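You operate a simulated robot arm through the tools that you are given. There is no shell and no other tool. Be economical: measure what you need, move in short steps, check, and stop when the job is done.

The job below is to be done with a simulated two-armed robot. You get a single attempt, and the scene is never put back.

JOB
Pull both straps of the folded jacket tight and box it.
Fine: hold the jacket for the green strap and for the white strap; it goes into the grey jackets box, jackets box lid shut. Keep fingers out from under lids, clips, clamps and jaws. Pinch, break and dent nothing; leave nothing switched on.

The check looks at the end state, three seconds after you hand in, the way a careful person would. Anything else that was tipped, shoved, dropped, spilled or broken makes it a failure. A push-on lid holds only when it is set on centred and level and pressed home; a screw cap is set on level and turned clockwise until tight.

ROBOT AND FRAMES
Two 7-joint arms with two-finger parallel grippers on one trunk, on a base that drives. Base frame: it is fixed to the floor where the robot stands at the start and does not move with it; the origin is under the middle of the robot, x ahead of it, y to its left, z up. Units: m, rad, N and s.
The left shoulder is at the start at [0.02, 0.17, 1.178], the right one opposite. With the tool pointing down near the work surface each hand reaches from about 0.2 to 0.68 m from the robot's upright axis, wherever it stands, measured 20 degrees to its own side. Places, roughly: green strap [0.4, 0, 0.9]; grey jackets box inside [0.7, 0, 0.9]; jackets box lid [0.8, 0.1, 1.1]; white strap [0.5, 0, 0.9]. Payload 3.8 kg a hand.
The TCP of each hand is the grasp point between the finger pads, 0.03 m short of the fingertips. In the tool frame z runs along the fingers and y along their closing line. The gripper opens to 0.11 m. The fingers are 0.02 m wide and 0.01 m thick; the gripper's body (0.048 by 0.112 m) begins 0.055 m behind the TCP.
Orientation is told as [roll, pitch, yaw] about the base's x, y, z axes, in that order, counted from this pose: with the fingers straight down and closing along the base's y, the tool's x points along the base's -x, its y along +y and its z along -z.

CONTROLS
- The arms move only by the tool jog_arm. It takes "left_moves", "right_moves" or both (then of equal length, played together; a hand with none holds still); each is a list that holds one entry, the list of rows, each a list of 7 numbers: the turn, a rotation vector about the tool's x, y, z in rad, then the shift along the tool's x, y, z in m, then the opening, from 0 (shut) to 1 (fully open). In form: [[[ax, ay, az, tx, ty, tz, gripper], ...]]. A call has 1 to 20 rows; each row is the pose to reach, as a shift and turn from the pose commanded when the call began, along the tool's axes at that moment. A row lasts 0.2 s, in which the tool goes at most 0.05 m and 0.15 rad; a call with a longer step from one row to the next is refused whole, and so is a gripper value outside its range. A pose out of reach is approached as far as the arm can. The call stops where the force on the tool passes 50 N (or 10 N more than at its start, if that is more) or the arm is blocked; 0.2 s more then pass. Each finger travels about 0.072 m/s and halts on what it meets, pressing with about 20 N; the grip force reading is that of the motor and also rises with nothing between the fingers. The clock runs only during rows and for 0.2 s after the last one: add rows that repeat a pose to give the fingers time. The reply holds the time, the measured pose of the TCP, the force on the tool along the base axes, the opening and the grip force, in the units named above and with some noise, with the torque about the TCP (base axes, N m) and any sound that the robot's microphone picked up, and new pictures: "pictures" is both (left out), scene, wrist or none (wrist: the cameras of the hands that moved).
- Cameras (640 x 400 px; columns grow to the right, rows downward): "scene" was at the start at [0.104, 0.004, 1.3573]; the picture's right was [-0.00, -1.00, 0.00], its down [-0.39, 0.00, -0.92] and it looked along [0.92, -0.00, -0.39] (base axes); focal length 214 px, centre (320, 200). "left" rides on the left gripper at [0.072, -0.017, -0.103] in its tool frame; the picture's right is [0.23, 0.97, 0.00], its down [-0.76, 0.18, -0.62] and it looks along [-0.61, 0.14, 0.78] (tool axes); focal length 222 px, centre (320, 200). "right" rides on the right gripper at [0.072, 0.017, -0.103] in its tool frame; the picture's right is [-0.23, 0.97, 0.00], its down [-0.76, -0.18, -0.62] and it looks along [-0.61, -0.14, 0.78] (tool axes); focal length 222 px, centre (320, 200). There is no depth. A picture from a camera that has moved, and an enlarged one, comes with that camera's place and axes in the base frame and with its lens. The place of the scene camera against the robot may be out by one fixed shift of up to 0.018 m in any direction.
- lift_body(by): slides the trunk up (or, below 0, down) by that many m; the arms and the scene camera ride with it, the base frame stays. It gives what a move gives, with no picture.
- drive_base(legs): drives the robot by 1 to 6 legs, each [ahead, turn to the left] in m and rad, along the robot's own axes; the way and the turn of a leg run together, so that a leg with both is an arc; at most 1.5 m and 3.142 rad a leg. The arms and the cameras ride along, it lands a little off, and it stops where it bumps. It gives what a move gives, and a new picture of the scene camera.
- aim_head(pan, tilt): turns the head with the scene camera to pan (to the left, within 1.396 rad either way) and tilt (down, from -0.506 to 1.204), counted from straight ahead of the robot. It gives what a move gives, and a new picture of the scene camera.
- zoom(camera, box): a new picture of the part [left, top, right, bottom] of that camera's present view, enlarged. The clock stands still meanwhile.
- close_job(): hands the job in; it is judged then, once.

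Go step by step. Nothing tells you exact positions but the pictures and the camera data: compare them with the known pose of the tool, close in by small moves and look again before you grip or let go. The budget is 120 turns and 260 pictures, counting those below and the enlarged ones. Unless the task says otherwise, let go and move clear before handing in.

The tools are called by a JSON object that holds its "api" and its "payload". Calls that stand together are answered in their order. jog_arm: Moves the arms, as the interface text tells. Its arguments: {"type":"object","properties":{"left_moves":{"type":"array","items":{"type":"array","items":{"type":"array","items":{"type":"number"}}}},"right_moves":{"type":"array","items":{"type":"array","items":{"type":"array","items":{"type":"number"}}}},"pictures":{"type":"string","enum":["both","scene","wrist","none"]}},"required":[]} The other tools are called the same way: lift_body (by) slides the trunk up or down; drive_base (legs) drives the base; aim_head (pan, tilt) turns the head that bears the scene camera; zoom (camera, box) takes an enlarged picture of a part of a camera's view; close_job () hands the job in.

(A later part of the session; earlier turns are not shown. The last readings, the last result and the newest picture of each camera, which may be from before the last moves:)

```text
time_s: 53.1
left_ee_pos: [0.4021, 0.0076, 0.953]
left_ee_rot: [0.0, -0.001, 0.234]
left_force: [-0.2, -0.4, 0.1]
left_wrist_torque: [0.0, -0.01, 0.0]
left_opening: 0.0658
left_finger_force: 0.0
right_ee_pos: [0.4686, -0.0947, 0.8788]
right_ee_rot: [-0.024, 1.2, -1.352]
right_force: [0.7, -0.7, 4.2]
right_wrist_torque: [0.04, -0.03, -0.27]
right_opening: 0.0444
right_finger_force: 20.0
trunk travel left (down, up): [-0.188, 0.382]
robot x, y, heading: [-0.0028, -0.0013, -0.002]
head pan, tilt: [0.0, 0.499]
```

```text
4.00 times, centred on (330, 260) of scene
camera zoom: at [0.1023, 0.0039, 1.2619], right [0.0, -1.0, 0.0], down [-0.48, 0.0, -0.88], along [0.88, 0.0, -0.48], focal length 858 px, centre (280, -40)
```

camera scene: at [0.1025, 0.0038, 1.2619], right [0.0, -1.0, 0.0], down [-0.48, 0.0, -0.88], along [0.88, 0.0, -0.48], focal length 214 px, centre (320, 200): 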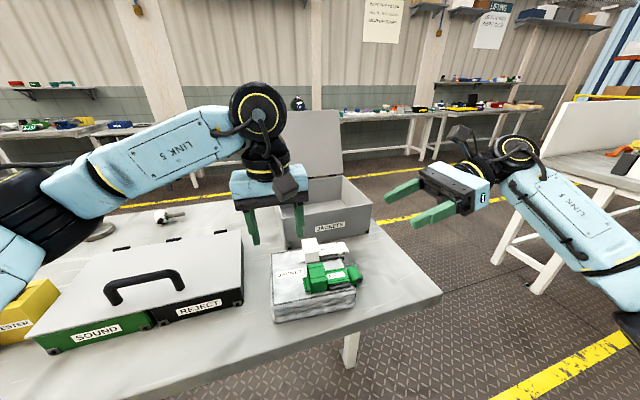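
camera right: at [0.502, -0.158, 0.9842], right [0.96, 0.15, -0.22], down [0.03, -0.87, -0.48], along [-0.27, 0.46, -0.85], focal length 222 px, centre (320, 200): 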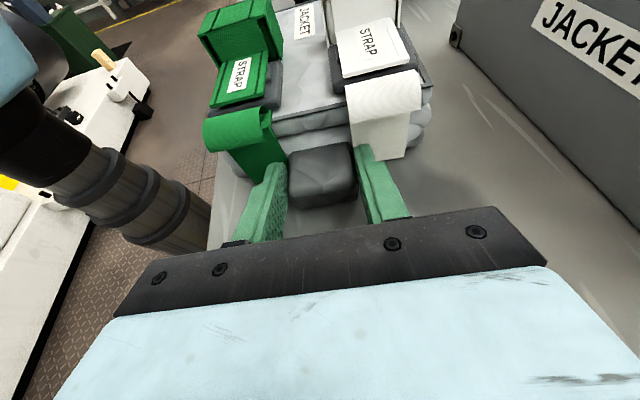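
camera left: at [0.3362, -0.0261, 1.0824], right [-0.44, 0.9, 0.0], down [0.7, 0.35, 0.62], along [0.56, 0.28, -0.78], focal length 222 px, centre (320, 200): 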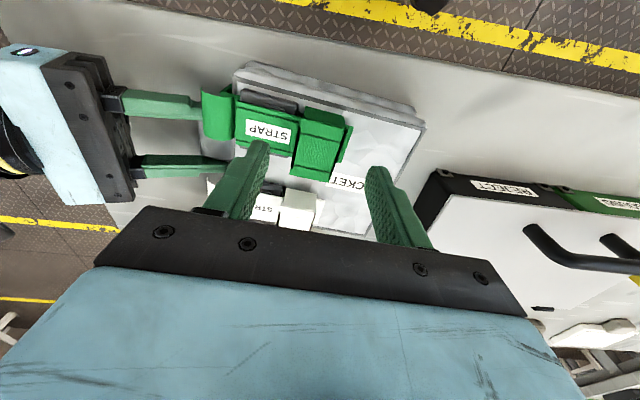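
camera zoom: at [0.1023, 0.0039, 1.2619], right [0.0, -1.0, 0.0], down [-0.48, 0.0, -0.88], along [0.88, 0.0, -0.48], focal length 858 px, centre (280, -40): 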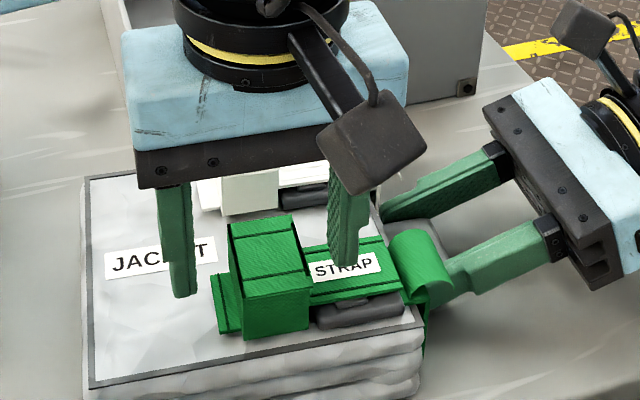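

{"api": "jog_arm", "payload": {"left_moves": [[[0, 0, 0, 0, 0, 0.002, 0.5], [0, 0, 0, 0, 0, 0.002, 0.35], [0, 0, 0, 0, 0, 0.002, 0.15], [0, 0, 0, 0, 0, 0.002, 0.0], [0, 0, 0, 0, 0, 0.002, 0.0]]], "pictures": "none"}}

{"api": "zoom", "payload": {"camera": "left", "box": [180, 60, 420, 210]}}

{"api": "zoom", "payload": {"camera": "scene", "box": [260, 210, 400, 310]}}

```text
time_s: 54.3
left_ee_pos: [0.4007, 0.0077, 0.9514]
left_ee_rot: [0.001, -0.001, 0.23]
left_force: [-2.0, -0.4, -0.3]
left_wrist_torque: [-0.07, -0.03, -0.26]
left_opening: 0.0295
left_finger_force: 20.2
right_ee_pos: [0.4671, -0.095, 0.8789]
right_ee_rot: [-0.024, 1.2, -1.353]
right_force: [0.9, 0.3, 2.6]
right_wrist_torque: [0.13, -0.05, -0.1]
right_opening: 0.044
right_finger_force: 19.6
trunk travel left (down, up): [-0.188, 0.382]
robot x, y, heading: [-0.0008, 0.001, 0.0]
head pan, tilt: [0.0, 0.499]
```

```text
2.67 times, centred on (300, 135) of left
camera zoom: at [0.3354, -0.0261, 1.0544], right [-0.44, 0.9, 0.0], down [0.7, 0.35, 0.62], along [0.56, 0.28, -0.78], focal length 592 px, centre (373, 373)
```

zoom: 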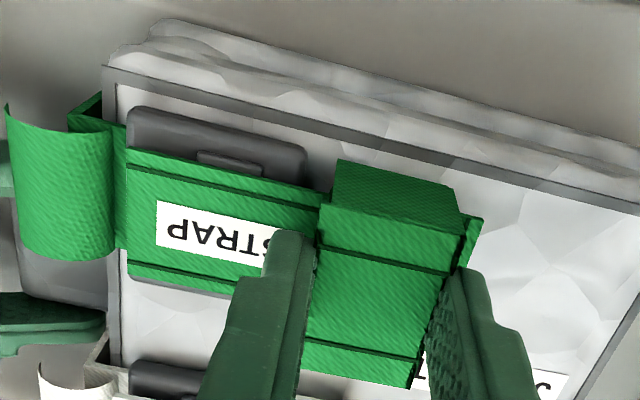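

```text
4.00 times, centred on (330, 260) of scene
camera zoom: at [0.1022, 0.004, 1.2619], right [0.0, -1.0, 0.0], down [-0.48, 0.0, -0.88], along [0.88, 0.0, -0.48], focal length 858 px, centre (280, -40)
```

zoom: 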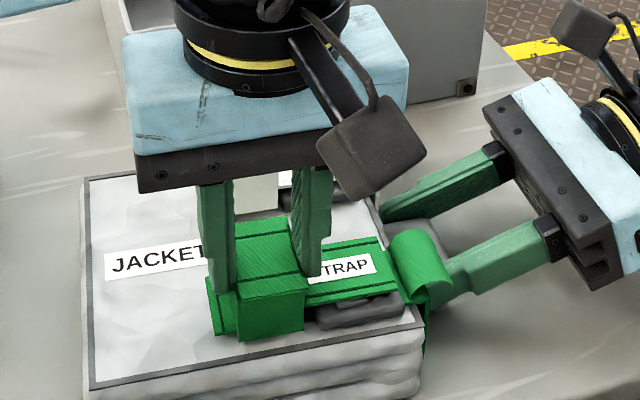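

{"api": "jog_arm", "payload": {"left_moves": [[[0, 0, 0, 0, 0.004, 0, 0], [0, 0, 0, 0, 0.008, 0, 0], [0, 0, 0, 0, 0.012, 0, 0], [0, 0, 0, 0, 0.016, 0, 0], [0, 0, 0, 0, 0.016, 0, 0]]], "pictures": "none"}}

{"api": "zoom", "payload": {"camera": "left", "box": [180, 60, 420, 210]}}

{"api": "zoom", "payload": {"camera": "scene", "box": [260, 210, 400, 310]}}

```text
time_s: 55.5
left_ee_pos: [0.3977, 0.0242, 0.9518]
left_ee_rot: [0.002, 0.0, 0.232]
left_force: [-3.2, -0.8, 0.6]
left_wrist_torque: [-0.09, 0.1, -0.34]
left_opening: 0.0296
left_finger_force: 20.4
right_ee_pos: [0.4674, -0.0948, 0.8797]
right_ee_rot: [-0.025, 1.201, -1.354]
right_force: [2.7, 2.8, 2.1]
right_wrist_torque: [0.39, -0.08, -0.24]
right_opening: 0.0443
right_finger_force: 20.1
trunk travel left (down, up): [-0.188, 0.382]
robot x, y, heading: [-0.0014, -0.0018, 0.0]
head pan, tilt: [0.0, 0.499]
```

```text
2.67 times, centred on (300, 135) of left
camera zoom: at [0.3319, -0.0103, 1.0544], right [-0.44, 0.9, 0.0], down [0.7, 0.35, 0.62], along [0.56, 0.28, -0.78], focal length 592 px, centre (373, 373)
```

zoom: 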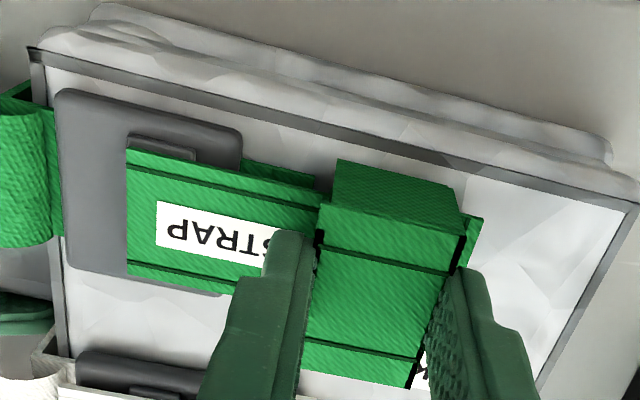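

```text
4.00 times, centred on (330, 260) of scene
camera zoom: at [0.1022, 0.0041, 1.2619], right [0.0, -1.0, 0.0], down [-0.48, 0.0, -0.88], along [0.88, 0.0, -0.48], focal length 858 px, centre (280, -40)
```

zoom: 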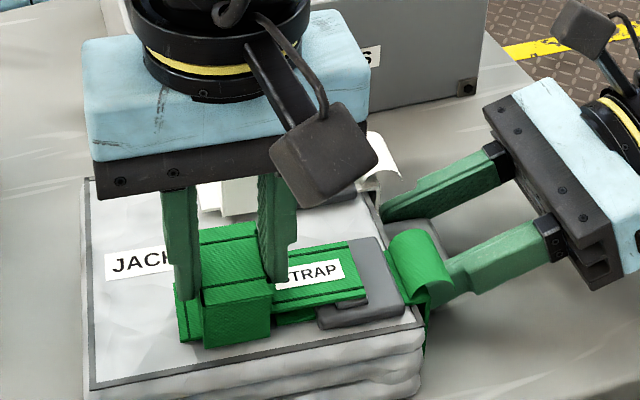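

The block is the pull: the strap slides to the left while the lump is held. I'll keep pulling until it resists.

{"api": "jog_arm", "payload": {"left_moves": [[[0, 0, 0, 0, 0.005, 0, 0], [0, 0, 0, 0, 0.01, 0, 0], [0, 0, 0, 0, 0.015, 0, 0], [0, 0, 0, 0, 0.02, 0, 0], [0, 0, 0, 0, 0.025, 0, 0], [0, 0, 0, 0, 0.03, 0, 0]]], "pictures": "none"}}

{"api": "zoom", "payload": {"camera": "left", "box": [180, 60, 420, 210]}}

{"api": "zoom", "payload": {"camera": "scene", "box": [260, 210, 400, 310]}}

```text
time_s: 56.9
left_ee_pos: [0.3911, 0.0493, 0.9536]
left_ee_rot: [-0.009, -0.002, 0.231]
left_force: [8.3, -29.1, 0.5]
left_wrist_torque: [-0.77, -0.13, -0.24]
left_opening: 0.0299
left_finger_force: 20.0
right_ee_pos: [0.4649, -0.0936, 0.8804]
right_ee_rot: [-0.022, 1.205, -1.349]
right_force: [-10.2, 25.9, 7.3]
right_wrist_torque: [0.4, 0.07, -0.51]
right_opening: 0.044
right_finger_force: 20.4
trunk travel left (down, up): [-0.188, 0.382]
robot x, y, heading: [0.0008, 0.003, 0.0]
head pan, tilt: [0.0, 0.499]
```

```text
2.67 times, centred on (300, 135) of left
camera zoom: at [0.3251, 0.0168, 1.055], right [-0.44, 0.9, -0.01], down [0.7, 0.35, 0.62], along [0.56, 0.27, -0.78], focal length 592 px, centre (373, 373)
```

zoom: 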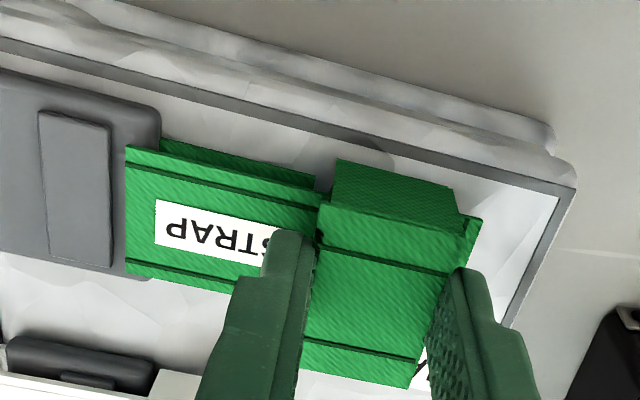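

```text
4.00 times, centred on (330, 260) of scene
camera zoom: at [0.1019, 0.0034, 1.262], right [0.0, -1.0, 0.0], down [-0.48, 0.0, -0.88], along [0.88, 0.0, -0.48], focal length 858 px, centre (280, -40)
```

zoom: 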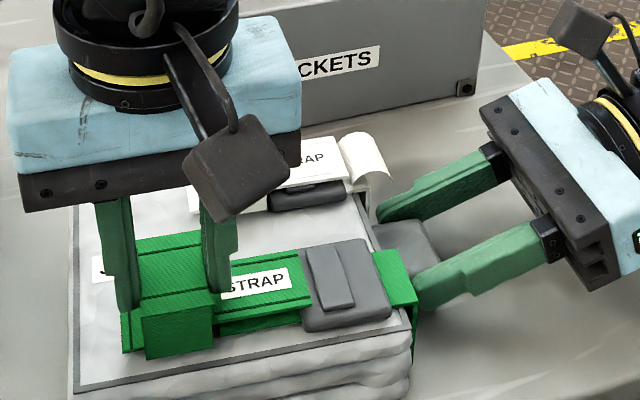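

{"api": "jog_arm", "payload": {"left_moves": [[[0, 0, 0, 0, 0.002, 0, 0], [0, 0, 0, 0, 0.003, 0, 0], [0, 0, 0, 0, 0.003, 0, 0]]], "pictures": "none"}}

```text
time_s: 57.7
left_ee_pos: [0.3915, 0.0514, 0.952]
left_ee_rot: [-0.009, -0.002, 0.232]
left_force: [12.3, -31.8, 5.2]
left_wrist_torque: [-0.87, -0.44, -0.27]
left_opening: 0.0298
left_finger_force: 20.0
right_ee_pos: [0.4671, -0.095, 0.88]
right_ee_rot: [-0.023, 1.206, -1.35]
right_force: [-8.7, 25.7, 6.1]
right_wrist_torque: [0.23, 0.15, -0.4]
right_opening: 0.044
right_finger_force: 20.3
trunk travel left (down, up): [-0.188, 0.382]
robot x, y, heading: [-0.0001, -0.0005, -0.004]
head pan, tilt: [0.0, 0.499]
```

{"api": "jog_arm", "payload": {"left_moves": [[[0, 0, 0, 0, -0.003, 0, 0], [0, 0, 0, 0, -0.004, 0, 0.3], [0, 0, 0, 0, -0.004, 0, 0.6], [0, 0, 0, 0, -0.004, 0, 0.6], [0, 0, 0, 0, -0.004, -0.03, 0.6], [0, 0, 0, 0, -0.004, -0.06, 0.6], [0, 0, 0, 0, -0.004, -0.06, 0.6]]], "pictures": "wrist"}}

{"api": "zoom", "payload": {"camera": "left", "box": [130, 0, 370, 180]}}

{"api": "zoom", "payload": {"camera": "scene", "box": [260, 210, 400, 310]}}

```text
time_s: 59.3
left_ee_pos: [0.391, 0.0503, 1.011]
left_ee_rot: [0.0, 0.001, 0.23]
left_force: [-0.3, -0.5, 0.1]
left_wrist_torque: [0.02, -0.02, 0.02]
left_opening: 0.0658
left_finger_force: 0.1
right_ee_pos: [0.4679, -0.095, 0.8796]
right_ee_rot: [-0.026, 1.2, -1.356]
right_force: [0.2, 0.1, -3.6]
right_wrist_torque: [-0.33, -0.09, 0.02]
right_opening: 0.044
right_finger_force: 20.3
trunk travel left (down, up): [-0.188, 0.382]
robot x, y, heading: [0.0042, -0.0015, -0.0]
head pan, tilt: [0.0, 0.499]
camera left: at [0.3261, 0.0169, 1.1146], right [-0.44, 0.9, 0.0], down [0.7, 0.35, 0.62], along [0.56, 0.28, -0.78], focal length 222 px, centre (320, 200)
```

left: 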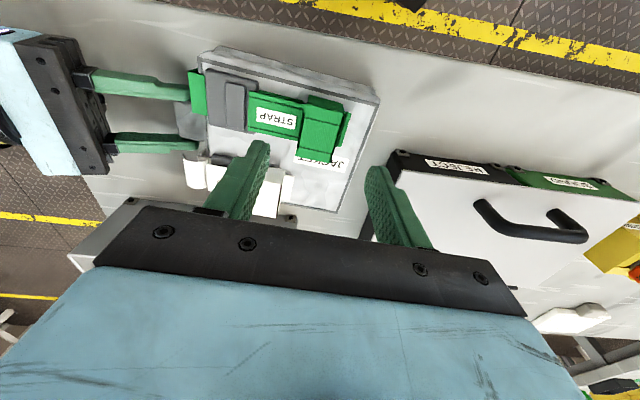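

```text
2.22 times, centred on (250, 90) of left
camera zoom: at [0.3261, 0.0169, 1.1146], right [-0.44, 0.9, 0.0], down [0.7, 0.35, 0.62], along [0.56, 0.28, -0.78], focal length 494 px, centre (476, 444)
```

zoom: 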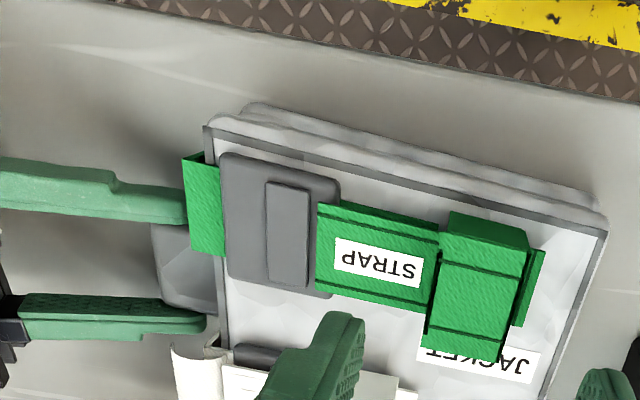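

```text
4.00 times, centred on (330, 260) of scene
camera zoom: at [0.1026, 0.004, 1.2619], right [0.0, -1.0, 0.0], down [-0.48, 0.0, -0.88], along [0.88, 0.0, -0.48], focal length 858 px, centre (280, -40)
```

zoom: 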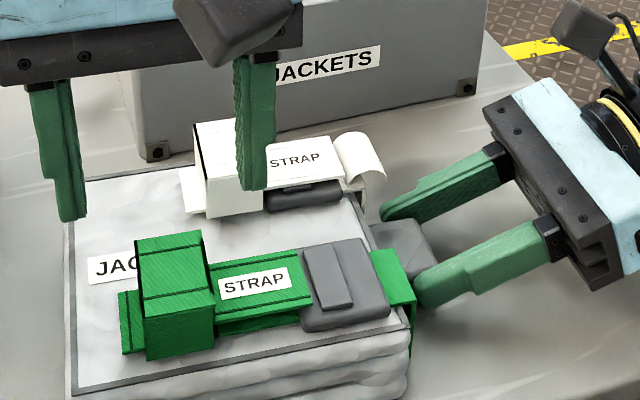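

{"api": "jog_arm", "payload": {"left_moves": [[[0, 0, 0, -0.02, -0.012, 0.0, 0.6], [0, 0, 0, -0.04, -0.024, 0.0, 0.6], [0, 0, 0, -0.06, -0.036, 0.005, 0.6], [0, 0, 0, -0.0785, -0.0463, 0.02, 0.6], [0, 0, 0, -0.0785, -0.0463, 0.03, 0.6], [0, 0, 0, -0.0785, -0.0463, 0.03, 0.6]]], "pictures": "wrist"}}

{"api": "zoom", "payload": {"camera": "left", "box": [180, 40, 420, 190]}}

{"api": "zoom", "payload": {"camera": "scene", "box": [260, 190, 400, 290]}}

```text
time_s: 60.7
left_ee_pos: [0.4796, 0.0229, 0.9817]
left_ee_rot: [0.0, 0.001, 0.232]
left_force: [0.5, -0.4, 0.5]
left_wrist_torque: [0.01, -0.01, 0.0]
left_opening: 0.0661
left_finger_force: 0.1
right_ee_pos: [0.4684, -0.0941, 0.8801]
right_ee_rot: [-0.027, 1.201, -1.356]
right_force: [0.8, 0.3, -2.2]
right_wrist_torque: [-0.39, -0.09, 0.04]
right_opening: 0.0437
right_finger_force: 20.2
trunk travel left (down, up): [-0.188, 0.382]
robot x, y, heading: [0.0023, 0.0018, -0.003]
head pan, tilt: [0.0, 0.499]
camera left: at [0.413, -0.0102, 1.0838], right [-0.44, 0.9, 0.0], down [0.7, 0.35, 0.62], along [0.56, 0.28, -0.78], focal length 222 px, centre (320, 200)
```

left: 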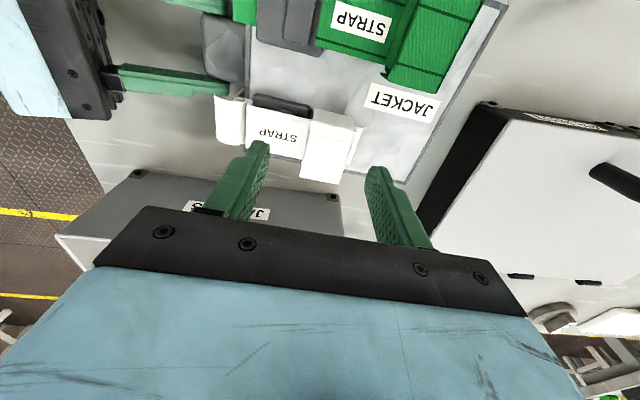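

```text
2.67 times, centred on (300, 115) of left
camera zoom: at [0.413, -0.0102, 1.0838], right [-0.44, 0.9, 0.0], down [0.7, 0.35, 0.62], along [0.56, 0.28, -0.78], focal length 592 px, centre (373, 427)
```

zoom: 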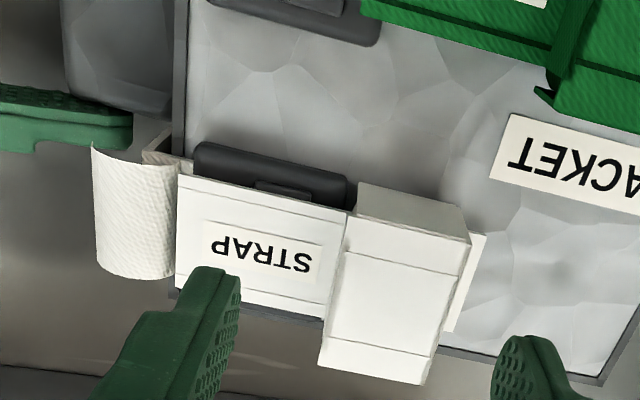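

```text
4.00 times, centred on (330, 240) of scene
camera zoom: at [0.1026, 0.0039, 1.2619], right [0.0, -1.0, 0.0], down [-0.48, 0.0, -0.88], along [0.88, 0.0, -0.48], focal length 858 px, centre (280, 40)
```

zoom: 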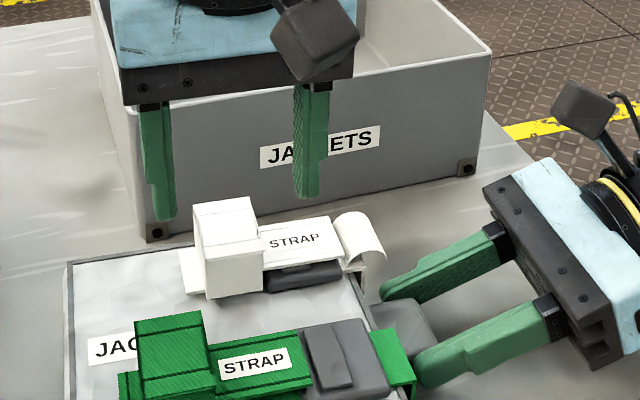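

{"api": "jog_arm", "payload": {"left_moves": [[[0, 0, 0, 0, 0.006, 0.01, 0.6], [0, 0, 0, 0, 0.006, 0.02, 0.6], [0, 0, 0, 0, 0.006, 0.026, 0.6], [0, 0, 0, 0, 0.006, 0.03, 0.6], [0, 0, 0, 0, 0.006, 0.03, 0.5], [0, 0, 0, 0, 0.006, 0.03, 0.35], [0, 0, 0, 0, 0.006, 0.03, 0.15], [0, 0, 0, 0, 0.006, 0.03, 0], [0, 0, 0, 0, 0.006, 0.03, 0]]], "pictures": "none"}}

{"api": "zoom", "payload": {"camera": "left", "box": [180, 60, 420, 210]}}

```text
time_s: 62.7
left_ee_pos: [0.4781, 0.0289, 0.9504]
left_ee_rot: [0.0, 0.0, 0.232]
left_force: [-0.1, -1.1, -0.6]
left_wrist_torque: [-0.14, -0.03, -0.02]
left_opening: 0.0294
left_finger_force: 20.4
right_ee_pos: [0.4686, -0.0953, 0.8797]
right_ee_rot: [-0.024, 1.202, -1.356]
right_force: [-0.5, 0.3, -1.4]
right_wrist_torque: [-0.19, -0.1, 0.03]
right_opening: 0.0437
right_finger_force: 19.8
trunk travel left (down, up): [-0.188, 0.382]
robot x, y, heading: [-0.003, -0.0009, -0.001]
head pan, tilt: [0.0, 0.499]
```

```text
2.67 times, centred on (300, 135) of left
camera zoom: at [0.4116, -0.0041, 1.0539], right [-0.44, 0.9, 0.0], down [0.7, 0.35, 0.62], along [0.56, 0.28, -0.78], focal length 592 px, centre (373, 373)
```

zoom: 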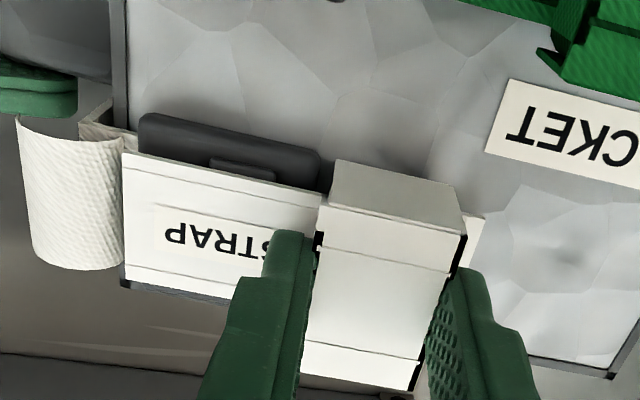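

Gripped; now I'll pull the white strap the same way.

{"api": "jog_arm", "payload": {"left_moves": [[[0, 0, 0, 0, 0.005, 0, 0], [0, 0, 0, 0, 0.01, 0, 0], [0, 0, 0, 0, 0.015, 0, 0], [0, 0, 0, 0, 0.02, 0, 0], [0, 0, 0, 0, 0.025, 0, 0], [0, 0, 0, 0, 0.03, 0, 0], [0, 0, 0, 0, 0.035, 0, 0], [0, 0, 0, 0, 0.039, 0, 0], [0, 0, 0, 0, 0.042, 0, 0], [0, 0, 0, 0, 0.045, 0, 0]]], "pictures": "none"}}

{"api": "zoom", "payload": {"camera": "left", "box": [140, 60, 420, 210]}}

```text
time_s: 64.9
left_ee_pos: [0.4673, 0.0711, 0.9507]
left_ee_rot: [-0.005, 0.001, 0.228]
left_force: [2.1, -24.7, -6.1]
left_wrist_torque: [-0.75, -0.13, 0.31]
left_opening: 0.0296
left_finger_force: 19.8
right_ee_pos: [0.4666, -0.0928, 0.8809]
right_ee_rot: [-0.018, 1.206, -1.343]
right_force: [-1.7, 24.2, 6.0]
right_wrist_torque: [0.06, -0.13, -0.01]
right_opening: 0.0438
right_finger_force: 19.8
trunk travel left (down, up): [-0.188, 0.382]
robot x, y, heading: [0.0015, -0.0011, -0.001]
head pan, tilt: [0.0, 0.499]
```

```text
2.29 times, centred on (280, 135) of left
camera zoom: at [0.4002, 0.0389, 1.0541], right [-0.44, 0.9, 0.0], down [0.7, 0.35, 0.62], along [0.56, 0.27, -0.78], focal length 508 px, centre (411, 349)
```

zoom: 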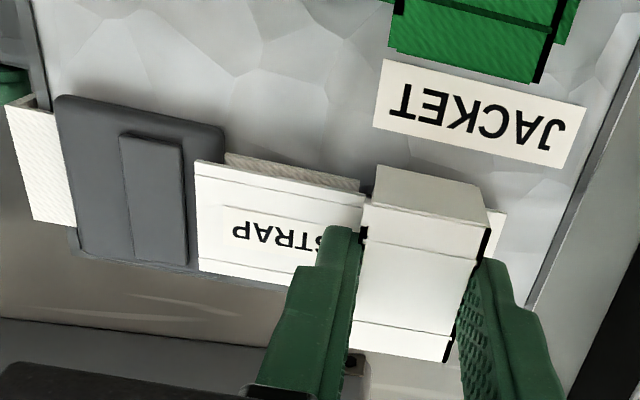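

{"api": "jog_arm", "payload": {"left_moves": [[[0, 0, 0, 0, 0.002, 0, 0], [0, 0, 0, 0, 0.004, 0, 0], [0, 0, 0, 0, 0.004, 0, 0], [0, 0, 0, 0, 0.0, 0, 0], [0, 0, 0, 0, -0.003, 0, 0], [0, 0, 0, 0, -0.003, 0, 0.3], [0, 0, 0, 0, -0.003, 0, 0.6], [0, 0, 0, 0, -0.003, 0, 0.6], [0, 0, 0, 0, -0.003, -0.04, 0.6], [0, 0, 0, 0, -0.003, -0.08, 0.6], [0, 0, 0, 0, -0.003, -0.08, 0.6]]], "pictures": "both"}}

{"api": "zoom", "payload": {"camera": "scene", "box": [250, 180, 410, 320]}}

```text
time_s: 67.3
left_ee_pos: [0.4672, 0.0705, 1.0312]
left_ee_rot: [0.001, 0.001, 0.232]
left_force: [0.4, -1.7, 0.1]
left_wrist_torque: [0.02, 0.01, -0.01]
left_opening: 0.0661
left_finger_force: 0.0
right_ee_pos: [0.4669, -0.0956, 0.8796]
right_ee_rot: [-0.025, 1.201, -1.356]
right_force: [-0.6, -0.7, -2.3]
right_wrist_torque: [-0.35, -0.07, -0.01]
right_opening: 0.0436
right_finger_force: 19.6
trunk travel left (down, up): [-0.188, 0.382]
robot x, y, heading: [0.0013, -0.0015, -0.002]
head pan, tilt: [0.0, 0.499]
camera scene: at [0.1027, 0.004, 1.2619], right [0.0, -1.0, 0.0], down [-0.48, 0.0, -0.88], along [0.88, 0.0, -0.48], focal length 214 px, centre (320, 200)
camera left: at [0.4018, 0.037, 1.1344], right [-0.44, 0.9, 0.0], down [0.7, 0.35, 0.62], along [0.56, 0.28, -0.78], focal length 222 px, centre (320, 200)
```

scene: 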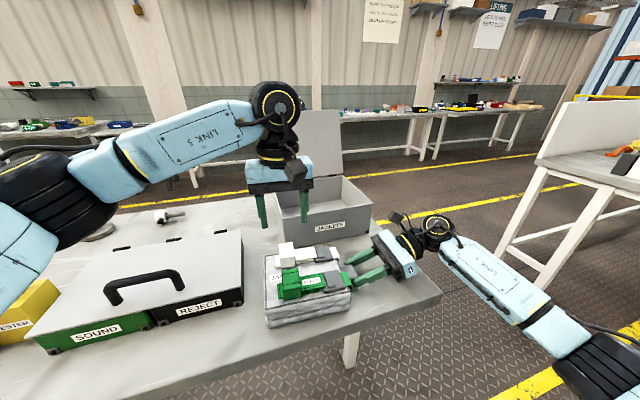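
left: 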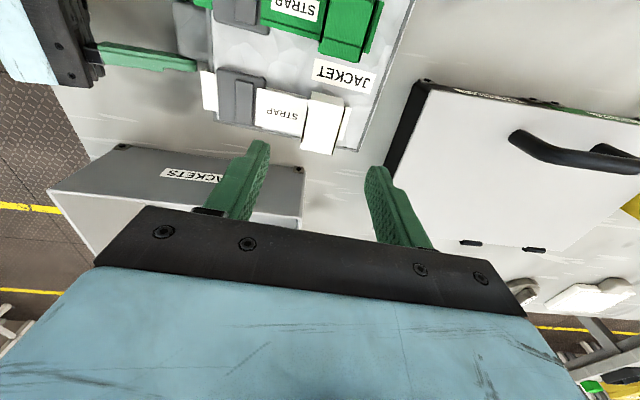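

```text
2.86 times, centred on (330, 250) of scene
camera zoom: at [0.1027, 0.004, 1.2619], right [0.0, -1.0, 0.0], down [-0.48, 0.0, -0.88], along [0.88, 0.0, -0.48], focal length 613 px, centre (291, 57)
```

zoom: 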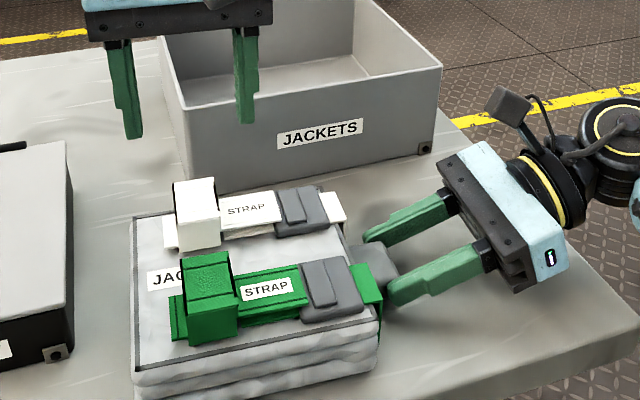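

Both straps look tight. The box is near the end of reach, so I'll release the lump, back the hands off and check the space ahead of the base before driving a little closer.

{"api": "jog_arm", "payload": {"right_moves": [[[0, 0, 0, 0, 0, 0, 0.5], [0, 0, 0, 0, 0, 0, 0.7], [0, 0, 0, 0, 0, 0, 0.7], [0, 0, 0, 0, 0, -0.03, 0.7], [0, 0, 0, 0, 0, -0.07, 0.7], [0, 0, 0, 0.04, 0, -0.08, 0.7], [0, 0, 0, 0.08, 0, -0.08, 0.7], [0, 0, 0, 0.12, 0, -0.08, 0.7], [0, 0, 0, 0.16, 0, -0.08, 0.7], [0, 0, 0, 0.16, 0, -0.08, 0.7]]], "left_moves": [[[0, 0, 0, 0, 0, -0.01, 0.6], [0, 0, 0, 0, 0, -0.02, 0.6], [0, 0, 0, 0, 0.01, -0.03, 0.6], [0, 0, 0, 0, 0.02, -0.04, 0.6], [0, 0, 0, 0, 0.03, -0.05, 0.6], [0, 0, 0, 0.02, 0.05, -0.06, 0.6], [0, 0, 0, 0.04, 0.07, -0.07, 0.6], [0, 0, 0, 0.06, 0.08, -0.08, 0.6], [0, 0, 0, 0.08, 0.08, -0.08, 0.6], [0, 0, 0, 0.08, 0.08, -0.08, 0.6]]], "pictures": "none"}}

{"api": "aim_head", "payload": {"pan": 0, "tilt": 1.15}}

```text
time_s: 69.5
left_ee_pos: [0.3716, 0.1313, 1.1119]
left_ee_rot: [-0.001, 0.001, 0.233]
left_force: [-0.9, 0.1, -0.6]
left_wrist_torque: [0.03, 0.01, -0.01]
left_opening: 0.0659
left_finger_force: 0.1
right_ee_pos: [0.4744, -0.1107, 1.0573]
right_ee_rot: [-0.028, 1.199, -1.357]
right_force: [-0.8, 0.2, -0.3]
right_wrist_torque: [-0.02, 0.01, -0.03]
right_opening: 0.0771
right_finger_force: 0.1
trunk travel left (down, up): [-0.188, 0.382]
robot x, y, heading: [-0.0006, 0.0007, 0.002]
head pan, tilt: [0.0, 0.499]
```

```text
time_s: 70.5
left_ee_pos: [0.3717, 0.1301, 1.1109]
left_ee_rot: [0.001, 0.0, 0.233]
left_force: [0.9, 0.5, -0.5]
left_wrist_torque: [-0.01, 0.0, -0.01]
left_opening: 0.0661
left_finger_force: 0.2
right_ee_pos: [0.4726, -0.1102, 1.0554]
right_ee_rot: [-0.027, 1.2, -1.356]
right_force: [0.4, 0.3, -1.1]
right_wrist_torque: [-0.01, -0.01, 0.04]
right_opening: 0.0768
right_finger_force: 0.1
trunk travel left (down, up): [-0.188, 0.382]
robot x, y, heading: [-0.0006, -0.0016, 0.003]
head pan, tilt: [0.0, 1.15]
camera scene: at [0.071, 0.0039, 1.2111], right [0.0, -1.0, 0.0], down [-0.91, 0.0, -0.41], along [0.41, 0.0, -0.91], focal length 214 px, centre (320, 200)
```

scene: 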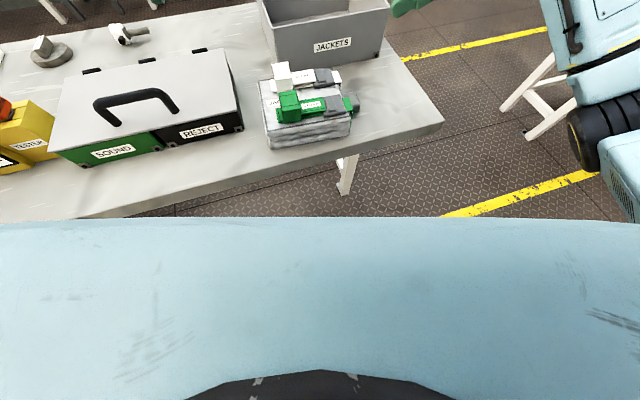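

{"api": "drive_base", "payload": {"legs": [[0.1, 0]]}}

```text
time_s: 71.6
left_ee_pos: [0.4733, 0.1293, 1.1105]
left_ee_rot: [0.0, 0.002, 0.231]
left_force: [-0.1, -0.4, 0.1]
left_wrist_torque: [-0.02, 0.01, 0.0]
left_opening: 0.0658
left_finger_force: 0.1
right_ee_pos: [0.5744, -0.1104, 1.0557]
right_ee_rot: [-0.029, 1.201, -1.357]
right_force: [0.1, 0.1, 0.1]
right_wrist_torque: [0.03, 0.02, 0.04]
right_opening: 0.0772
right_finger_force: 0.1
trunk travel left (down, up): [-0.188, 0.382]
robot x, y, heading: [0.1036, 0.0026, -0.004]
head pan, tilt: [0.0, 1.15]
camera scene: at [0.1719, 0.0039, 1.211], right [0.0, -1.0, 0.0], down [-0.91, 0.0, -0.41], along [0.41, 0.0, -0.91], focal length 214 px, centre (320, 200)
```

scene: 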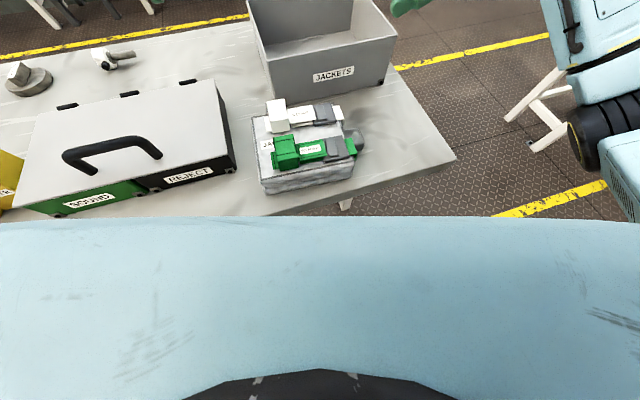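

{"api": "jog_arm", "payload": {"right_moves": [[[0, -0.14, 0, 0, -0.02, 0, 0.7], [0, -0.28, 0, 0, -0.04, 0, 0.7], [0, -0.42, 0, 0, -0.06, 0, 0.7], [0, -0.56, 0, 0, -0.08, 0, 0.7], [0, -0.7, 0, 0, -0.092, 0, 0.7], [0, -0.8, 0, 0, -0.092, 0, 0.7], [0, -0.8, 0, 0, -0.092, 0, 0.7]]], "pictures": "wrist"}}

{"api": "aim_head", "payload": {"pan": 0, "tilt": 0.8}}

{"api": "zoom", "payload": {"camera": "right", "box": [200, 0, 460, 180]}}

```text
time_s: 73.2
left_ee_pos: [0.4705, 0.1312, 1.1112]
left_ee_rot: [0.0, 0.0, 0.232]
left_force: [0.3, 0.4, -0.5]
left_wrist_torque: [0.02, 0.01, -0.02]
left_opening: 0.0661
left_finger_force: 0.0
right_ee_pos: [0.4841, -0.1326, 1.0579]
right_ee_rot: [-0.011, 0.4, -1.338]
right_force: [-1.3, 0.1, 0.4]
right_wrist_torque: [0.02, 0.02, -0.01]
right_opening: 0.0773
right_finger_force: 0.0
trunk travel left (down, up): [-0.188, 0.382]
robot x, y, heading: [0.1016, -0.0001, 0.001]
head pan, tilt: [0.0, 1.15]
camera right: at [0.4947, -0.1016, 1.1805], right [0.99, 0.03, -0.1], down [0.05, -0.96, 0.28], along [-0.09, -0.28, -0.96], focal length 222 px, centre (320, 200)
```

right: 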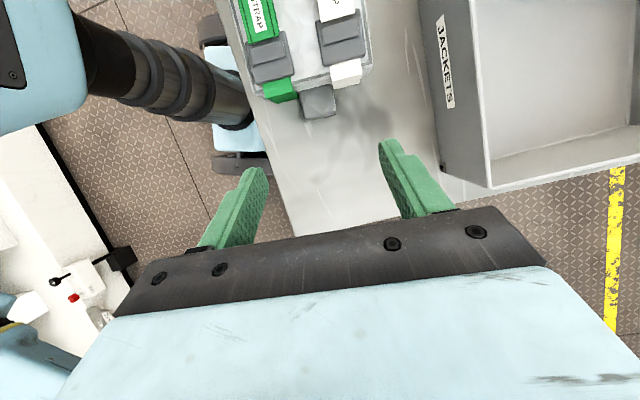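

```text
time_s: 74.1
left_ee_pos: [0.4712, 0.1293, 1.111]
left_ee_rot: [-0.001, 0.0, 0.231]
left_force: [-0.3, -0.2, 0.0]
left_wrist_torque: [0.0, 0.01, 0.0]
left_opening: 0.0658
left_finger_force: 0.0
right_ee_pos: [0.4834, -0.1313, 1.0562]
right_ee_rot: [-0.011, 0.402, -1.335]
right_force: [0.1, 0.5, -0.5]
right_wrist_torque: [-0.02, 0.02, -0.01]
right_opening: 0.077
right_finger_force: 0.1
trunk travel left (down, up): [-0.188, 0.382]
robot x, y, heading: [0.1008, 0.002, 0.003]
head pan, tilt: [0.0, 0.799]
camera scene: at [0.1919, 0.0039, 1.2359], right [0.0, -1.0, 0.0], down [-0.72, 0.0, -0.7], along [0.7, 0.0, -0.72], focal length 214 px, centre (320, 200)
```

scene: 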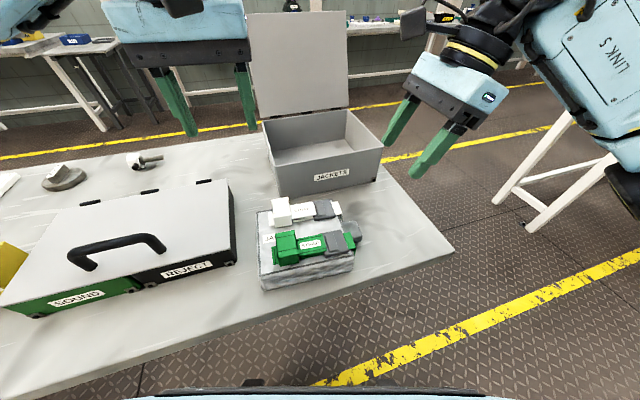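

```text
2.22 times, centred on (330, 90) of right
camera zoom: at [0.4948, -0.1015, 1.1806], right [0.99, 0.03, -0.1], down [0.05, -0.96, 0.28], along [-0.09, -0.28, -0.96], focal length 494 px, centre (298, 444)
```

zoom: 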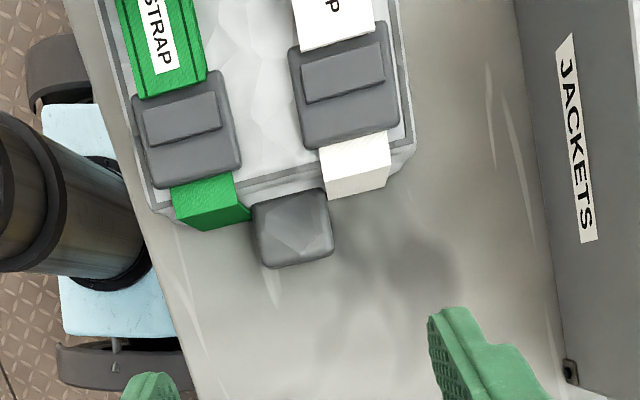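

{"api": "jog_arm", "payload": {"right_moves": [[[0, 0, 0, -0.0042, -0.0076, 0.04, 0.7], [0, 0, 0, -0.0042, -0.0076, 0.08, 0.7], [0, 0, 0, -0.0042, -0.0076, 0.11, 0.7], [0, 0, 0, -0.0042, -0.0076, 0.135, 0.7], [0, 0, 0, -0.0042, -0.0076, 0.135, 0.7]]], "pictures": "wrist"}}

{"api": "zoom", "payload": {"camera": "right", "box": [200, 40, 440, 190]}}

```text
time_s: 75.3
left_ee_pos: [0.4717, 0.1304, 1.1099]
left_ee_rot: [-0.001, 0.001, 0.232]
left_force: [-0.2, -0.1, 0.1]
left_wrist_torque: [-0.02, 0.02, 0.0]
left_opening: 0.0657
left_finger_force: 0.1
right_ee_pos: [0.4641, -0.0858, 0.93]
right_ee_rot: [-0.008, 0.402, -1.334]
right_force: [0.2, -0.2, -0.4]
right_wrist_torque: [0.02, -0.01, -0.02]
right_opening: 0.0769
right_finger_force: 0.0
trunk travel left (down, up): [-0.188, 0.382]
robot x, y, heading: [0.1025, 0.0007, 0.003]
head pan, tilt: [0.0, 0.799]
camera right: at [0.4751, -0.0564, 1.0544], right [0.99, 0.03, -0.1], down [0.05, -0.96, 0.28], along [-0.09, -0.28, -0.96], focal length 222 px, centre (320, 200)
```

right: 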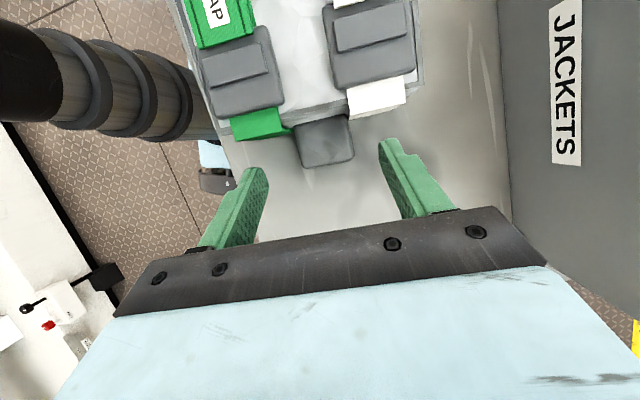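

```text
2.67 times, centred on (320, 115) of right
camera zoom: at [0.4751, -0.0564, 1.0544], right [0.99, 0.03, -0.1], down [0.05, -0.96, 0.28], along [-0.09, -0.28, -0.96], focal length 592 px, centre (320, 427)
```

zoom: 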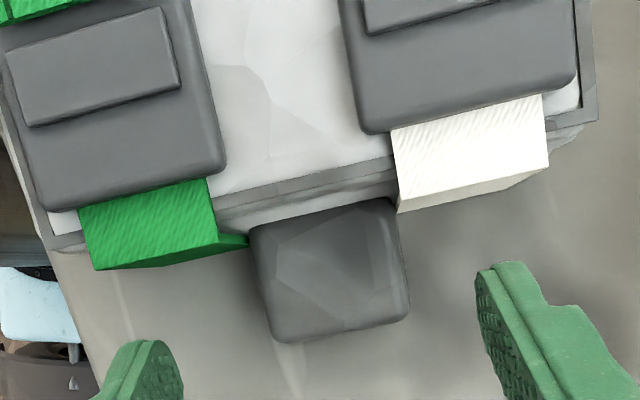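

{"api": "jog_arm", "payload": {"right_moves": [[[0, 0, 0, 0, 0, 0.02, 0.7], [0, 0, 0, 0, 0, 0.035, 0.7], [0, 0, 0, 0, 0, 0.045, 0.7], [0, 0, 0, 0, 0, 0.048, 0.7], [0, 0, 0, 0, 0, 0.048, 0.7]]], "pictures": "wrist"}}

{"api": "zoom", "payload": {"camera": "right", "box": [200, 60, 440, 210]}}

{"api": "zoom", "payload": {"camera": "scene", "box": [240, 170, 420, 300]}}

```text
time_s: 76.5
left_ee_pos: [0.4703, 0.1306, 1.1104]
left_ee_rot: [0.0, 0.001, 0.233]
left_force: [-0.1, 0.5, -0.3]
left_wrist_torque: [0.01, -0.01, 0.01]
left_opening: 0.066
left_finger_force: 0.0
right_ee_pos: [0.4595, -0.0698, 0.8869]
right_ee_rot: [-0.009, 0.401, -1.337]
right_force: [0.5, -0.4, 0.4]
right_wrist_torque: [-0.02, -0.03, -0.01]
right_opening: 0.077
right_finger_force: 0.1
trunk travel left (down, up): [-0.188, 0.382]
robot x, y, heading: [0.0972, -0.0039, -0.002]
head pan, tilt: [0.0, 0.799]
camera right: at [0.4702, -0.0384, 1.0101], right [0.99, 0.03, -0.1], down [0.05, -0.96, 0.28], along [-0.09, -0.28, -0.96], focal length 222 px, centre (320, 200)
```

right: 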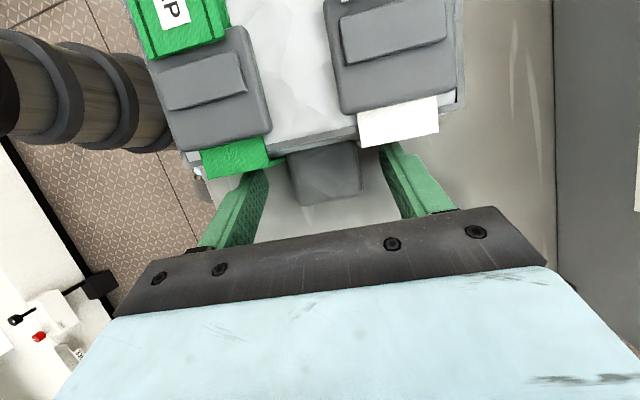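

```text
2.67 times, centred on (320, 135) of right
camera zoom: at [0.4702, -0.0384, 1.0101], right [0.99, 0.03, -0.1], down [0.05, -0.96, 0.28], along [-0.09, -0.28, -0.96], focal length 592 px, centre (320, 373)
```

zoom: 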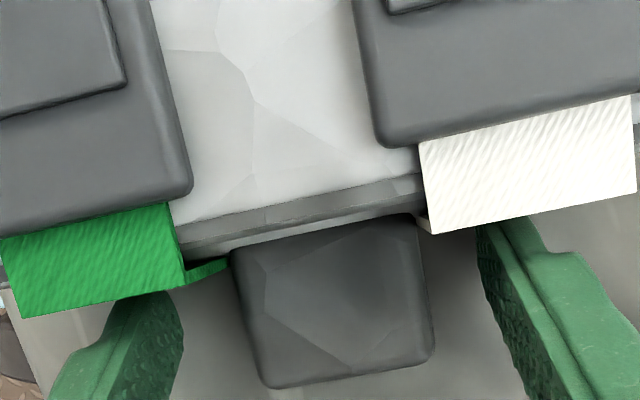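

```text
3.08 times, centred on (330, 235) of scene
camera zoom: at [0.1919, 0.0039, 1.236], right [0.0, -1.0, 0.0], down [-0.72, 0.0, -0.7], along [0.7, 0.0, -0.72], focal length 660 px, centre (289, 92)
```

zoom: 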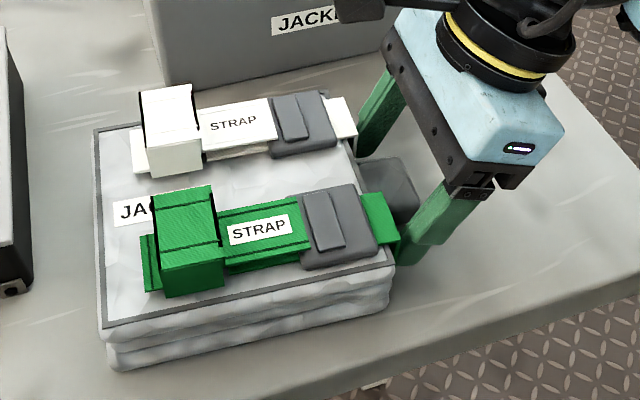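

{"api": "jog_arm", "payload": {"right_moves": [[[0, 0, 0, 0, 0, 0.004, 0.7], [0, 0, 0, 0, 0, 0.005, 0.6], [0, 0, 0, 0, 0, 0.005, 0.45], [0, 0, 0, 0, 0, 0.005, 0.2], [0, 0, 0, 0, 0, 0.005, 0.2]]], "pictures": "wrist"}}

```text
time_s: 77.7
left_ee_pos: [0.4719, 0.1289, 1.1112]
left_ee_rot: [0.0, 0.001, 0.233]
left_force: [-0.4, 0.6, -0.6]
left_wrist_torque: [0.01, -0.01, 0.03]
left_opening: 0.0657
left_finger_force: 0.1
right_ee_pos: [0.4587, -0.0681, 0.882]
right_ee_rot: [-0.01, 0.402, -1.336]
right_force: [-0.1, 0.0, 0.7]
right_wrist_torque: [0.1, -0.16, -0.12]
right_opening: 0.0442
right_finger_force: 19.9
trunk travel left (down, up): [-0.188, 0.382]
robot x, y, heading: [0.0973, -0.001, -0.001]
head pan, tilt: [0.0, 0.799]
camera right: at [0.4698, -0.0367, 1.0054], right [0.99, 0.03, -0.1], down [0.05, -0.96, 0.28], along [-0.09, -0.28, -0.96], focal length 222 px, centre (320, 200)
```

right: 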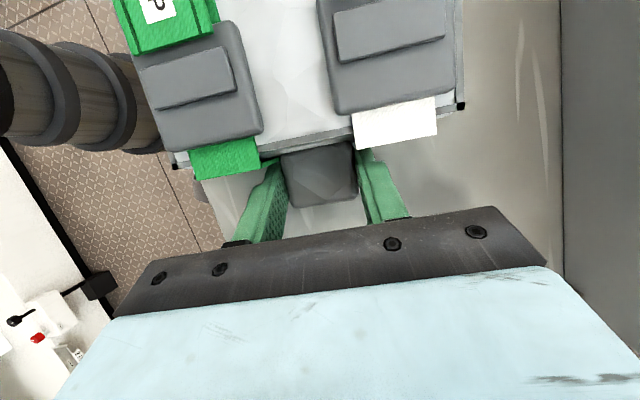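

{"api": "jog_arm", "payload": {"left_moves": [[[0, 0, 0, 0.03, -0.017, 0.0, 0.6], [0, 0, 0, 0.06, -0.034, 0.02, 0.6], [0, 0, 0, 0.08, -0.05, 0.04, 0.6], [0, 0, 0, 0.096, -0.05, 0.07, 0.6], [0, 0, 0, 0.096, -0.05, 0.09, 0.6], [0, 0, 0, 0.096, -0.05, 0.11, 0.6], [0, 0, 0, 0.096, -0.05, 0.11, 0.6]]], "pictures": "wrist"}}

{"api": "zoom", "payload": {"camera": "left", "box": [180, 40, 420, 190]}}

```text
time_s: 79.3
left_ee_pos: [0.3893, 0.0591, 1.0012]
left_ee_rot: [-0.001, 0.0, 0.23]
left_force: [0.8, -0.1, 0.5]
left_wrist_torque: [-0.03, -0.01, -0.02]
left_opening: 0.0657
left_finger_force: 0.0
right_ee_pos: [0.4577, -0.0686, 0.8822]
right_ee_rot: [-0.011, 0.402, -1.339]
right_force: [1.0, -0.6, 0.4]
right_wrist_torque: [0.1, -0.11, -0.1]
right_opening: 0.0441
right_finger_force: 19.8
trunk travel left (down, up): [-0.188, 0.382]
robot x, y, heading: [0.0977, -0.0002, -0.005]
head pan, tilt: [0.0, 0.799]
camera left: at [0.3227, 0.0263, 1.104], right [-0.44, 0.9, 0.0], down [0.7, 0.35, 0.62], along [0.56, 0.28, -0.78], focal length 222 px, centre (320, 200)
```

left: 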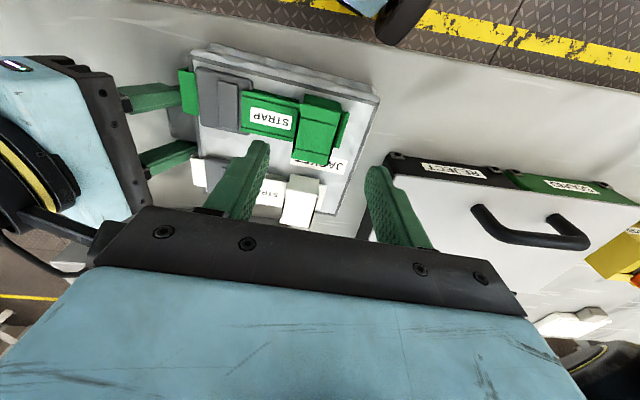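

```text
2.67 times, centred on (300, 115) of left
camera zoom: at [0.3227, 0.0263, 1.104], right [-0.44, 0.9, 0.0], down [0.7, 0.35, 0.62], along [0.56, 0.28, -0.78], focal length 592 px, centre (373, 427)
```

zoom: 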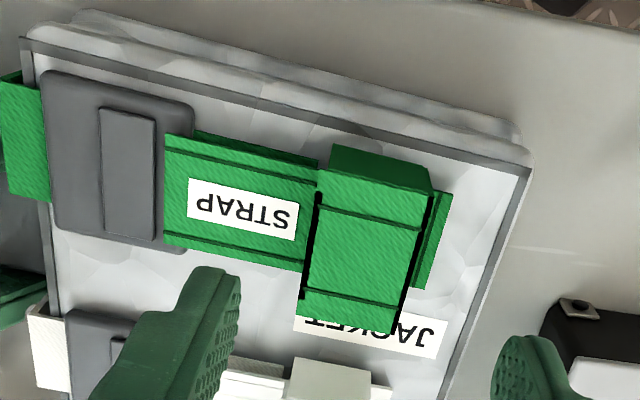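

{"api": "jog_arm", "payload": {"left_moves": [[[0, 0, 0, 0.0037, -0.0038, 0.02, 0.6], [0, 0, 0, 0.0037, -0.0038, 0.04, 0.6], [0, 0, 0, 0.0037, -0.0038, 0.048, 0.6], [0, 0, 0, 0.0037, -0.0038, 0.052, 0.6], [0, 0, 0, 0.0037, -0.0038, 0.052, 0.5], [0, 0, 0, 0.0037, -0.0038, 0.052, 0.35], [0, 0, 0, 0.0037, -0.0038, 0.052, 0.15], [0, 0, 0, 0.0037, -0.0038, 0.052, 0], [0, 0, 0, 0.0037, -0.0038, 0.052, 0]]], "pictures": "none"}}

{"api": "zoom", "payload": {"camera": "left", "box": [140, 60, 420, 210]}}

```text
time_s: 81.3
left_ee_pos: [0.3877, 0.0549, 0.9478]
left_ee_rot: [-0.002, 0.0, 0.23]
left_force: [-0.4, -5.1, -0.2]
left_wrist_torque: [-0.16, 0.18, 0.02]
left_opening: 0.0294
left_finger_force: 20.2
right_ee_pos: [0.458, -0.0664, 0.8817]
right_ee_rot: [-0.01, 0.402, -1.336]
right_force: [0.1, 4.4, 0.4]
right_wrist_torque: [-0.09, -0.15, -0.46]
right_opening: 0.0442
right_finger_force: 20.0
trunk travel left (down, up): [-0.188, 0.382]
robot x, y, heading: [0.097, 0.0014, 0.002]
head pan, tilt: [0.0, 0.799]
```

```text
2.29 times, centred on (280, 135) of left
camera zoom: at [0.3207, 0.0219, 1.0517], right [-0.44, 0.9, 0.0], down [0.7, 0.35, 0.62], along [0.56, 0.28, -0.78], focal length 508 px, centre (411, 349)
```

zoom: 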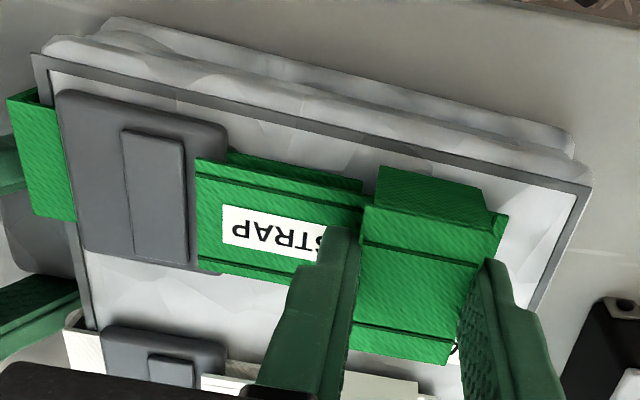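

{"api": "lift_body", "payload": {"by": 0.03}}

{"api": "zoom", "payload": {"camera": "scene", "box": [220, 160, 420, 310]}}

```text
time_s: 82.0
left_ee_pos: [0.3888, 0.0554, 0.9793]
left_ee_rot: [0.001, 0.0, 0.233]
left_force: [0.1, -0.5, 0.7]
left_wrist_torque: [-0.03, -0.03, 0.02]
left_opening: 0.0
left_finger_force: 19.8
right_ee_pos: [0.4592, -0.0681, 0.9114]
right_ee_rot: [-0.011, 0.402, -1.335]
right_force: [-0.9, -0.8, -0.1]
right_wrist_torque: [0.01, 0.02, -0.02]
right_opening: 0.0221
right_finger_force: 0.1
trunk travel left (down, up): [-0.218, 0.352]
robot x, y, heading: [0.1027, -0.0035, 0.001]
head pan, tilt: [0.0, 0.799]
```

```text
2.67 times, centred on (320, 235) of scene
camera zoom: at [0.1921, 0.0039, 1.266], right [0.0, -1.0, 0.0], down [-0.72, 0.0, -0.7], along [0.7, 0.0, -0.72], focal length 572 px, centre (320, 107)
```

zoom: 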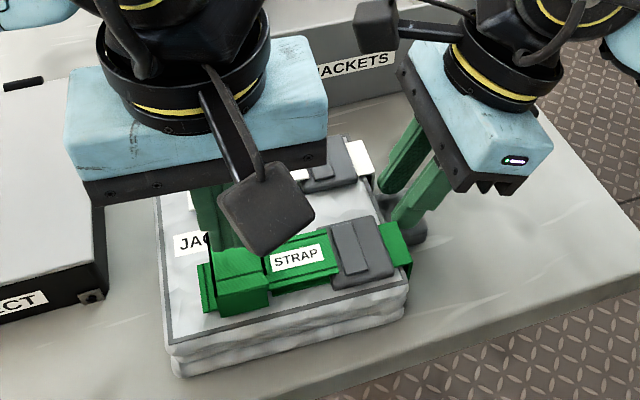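

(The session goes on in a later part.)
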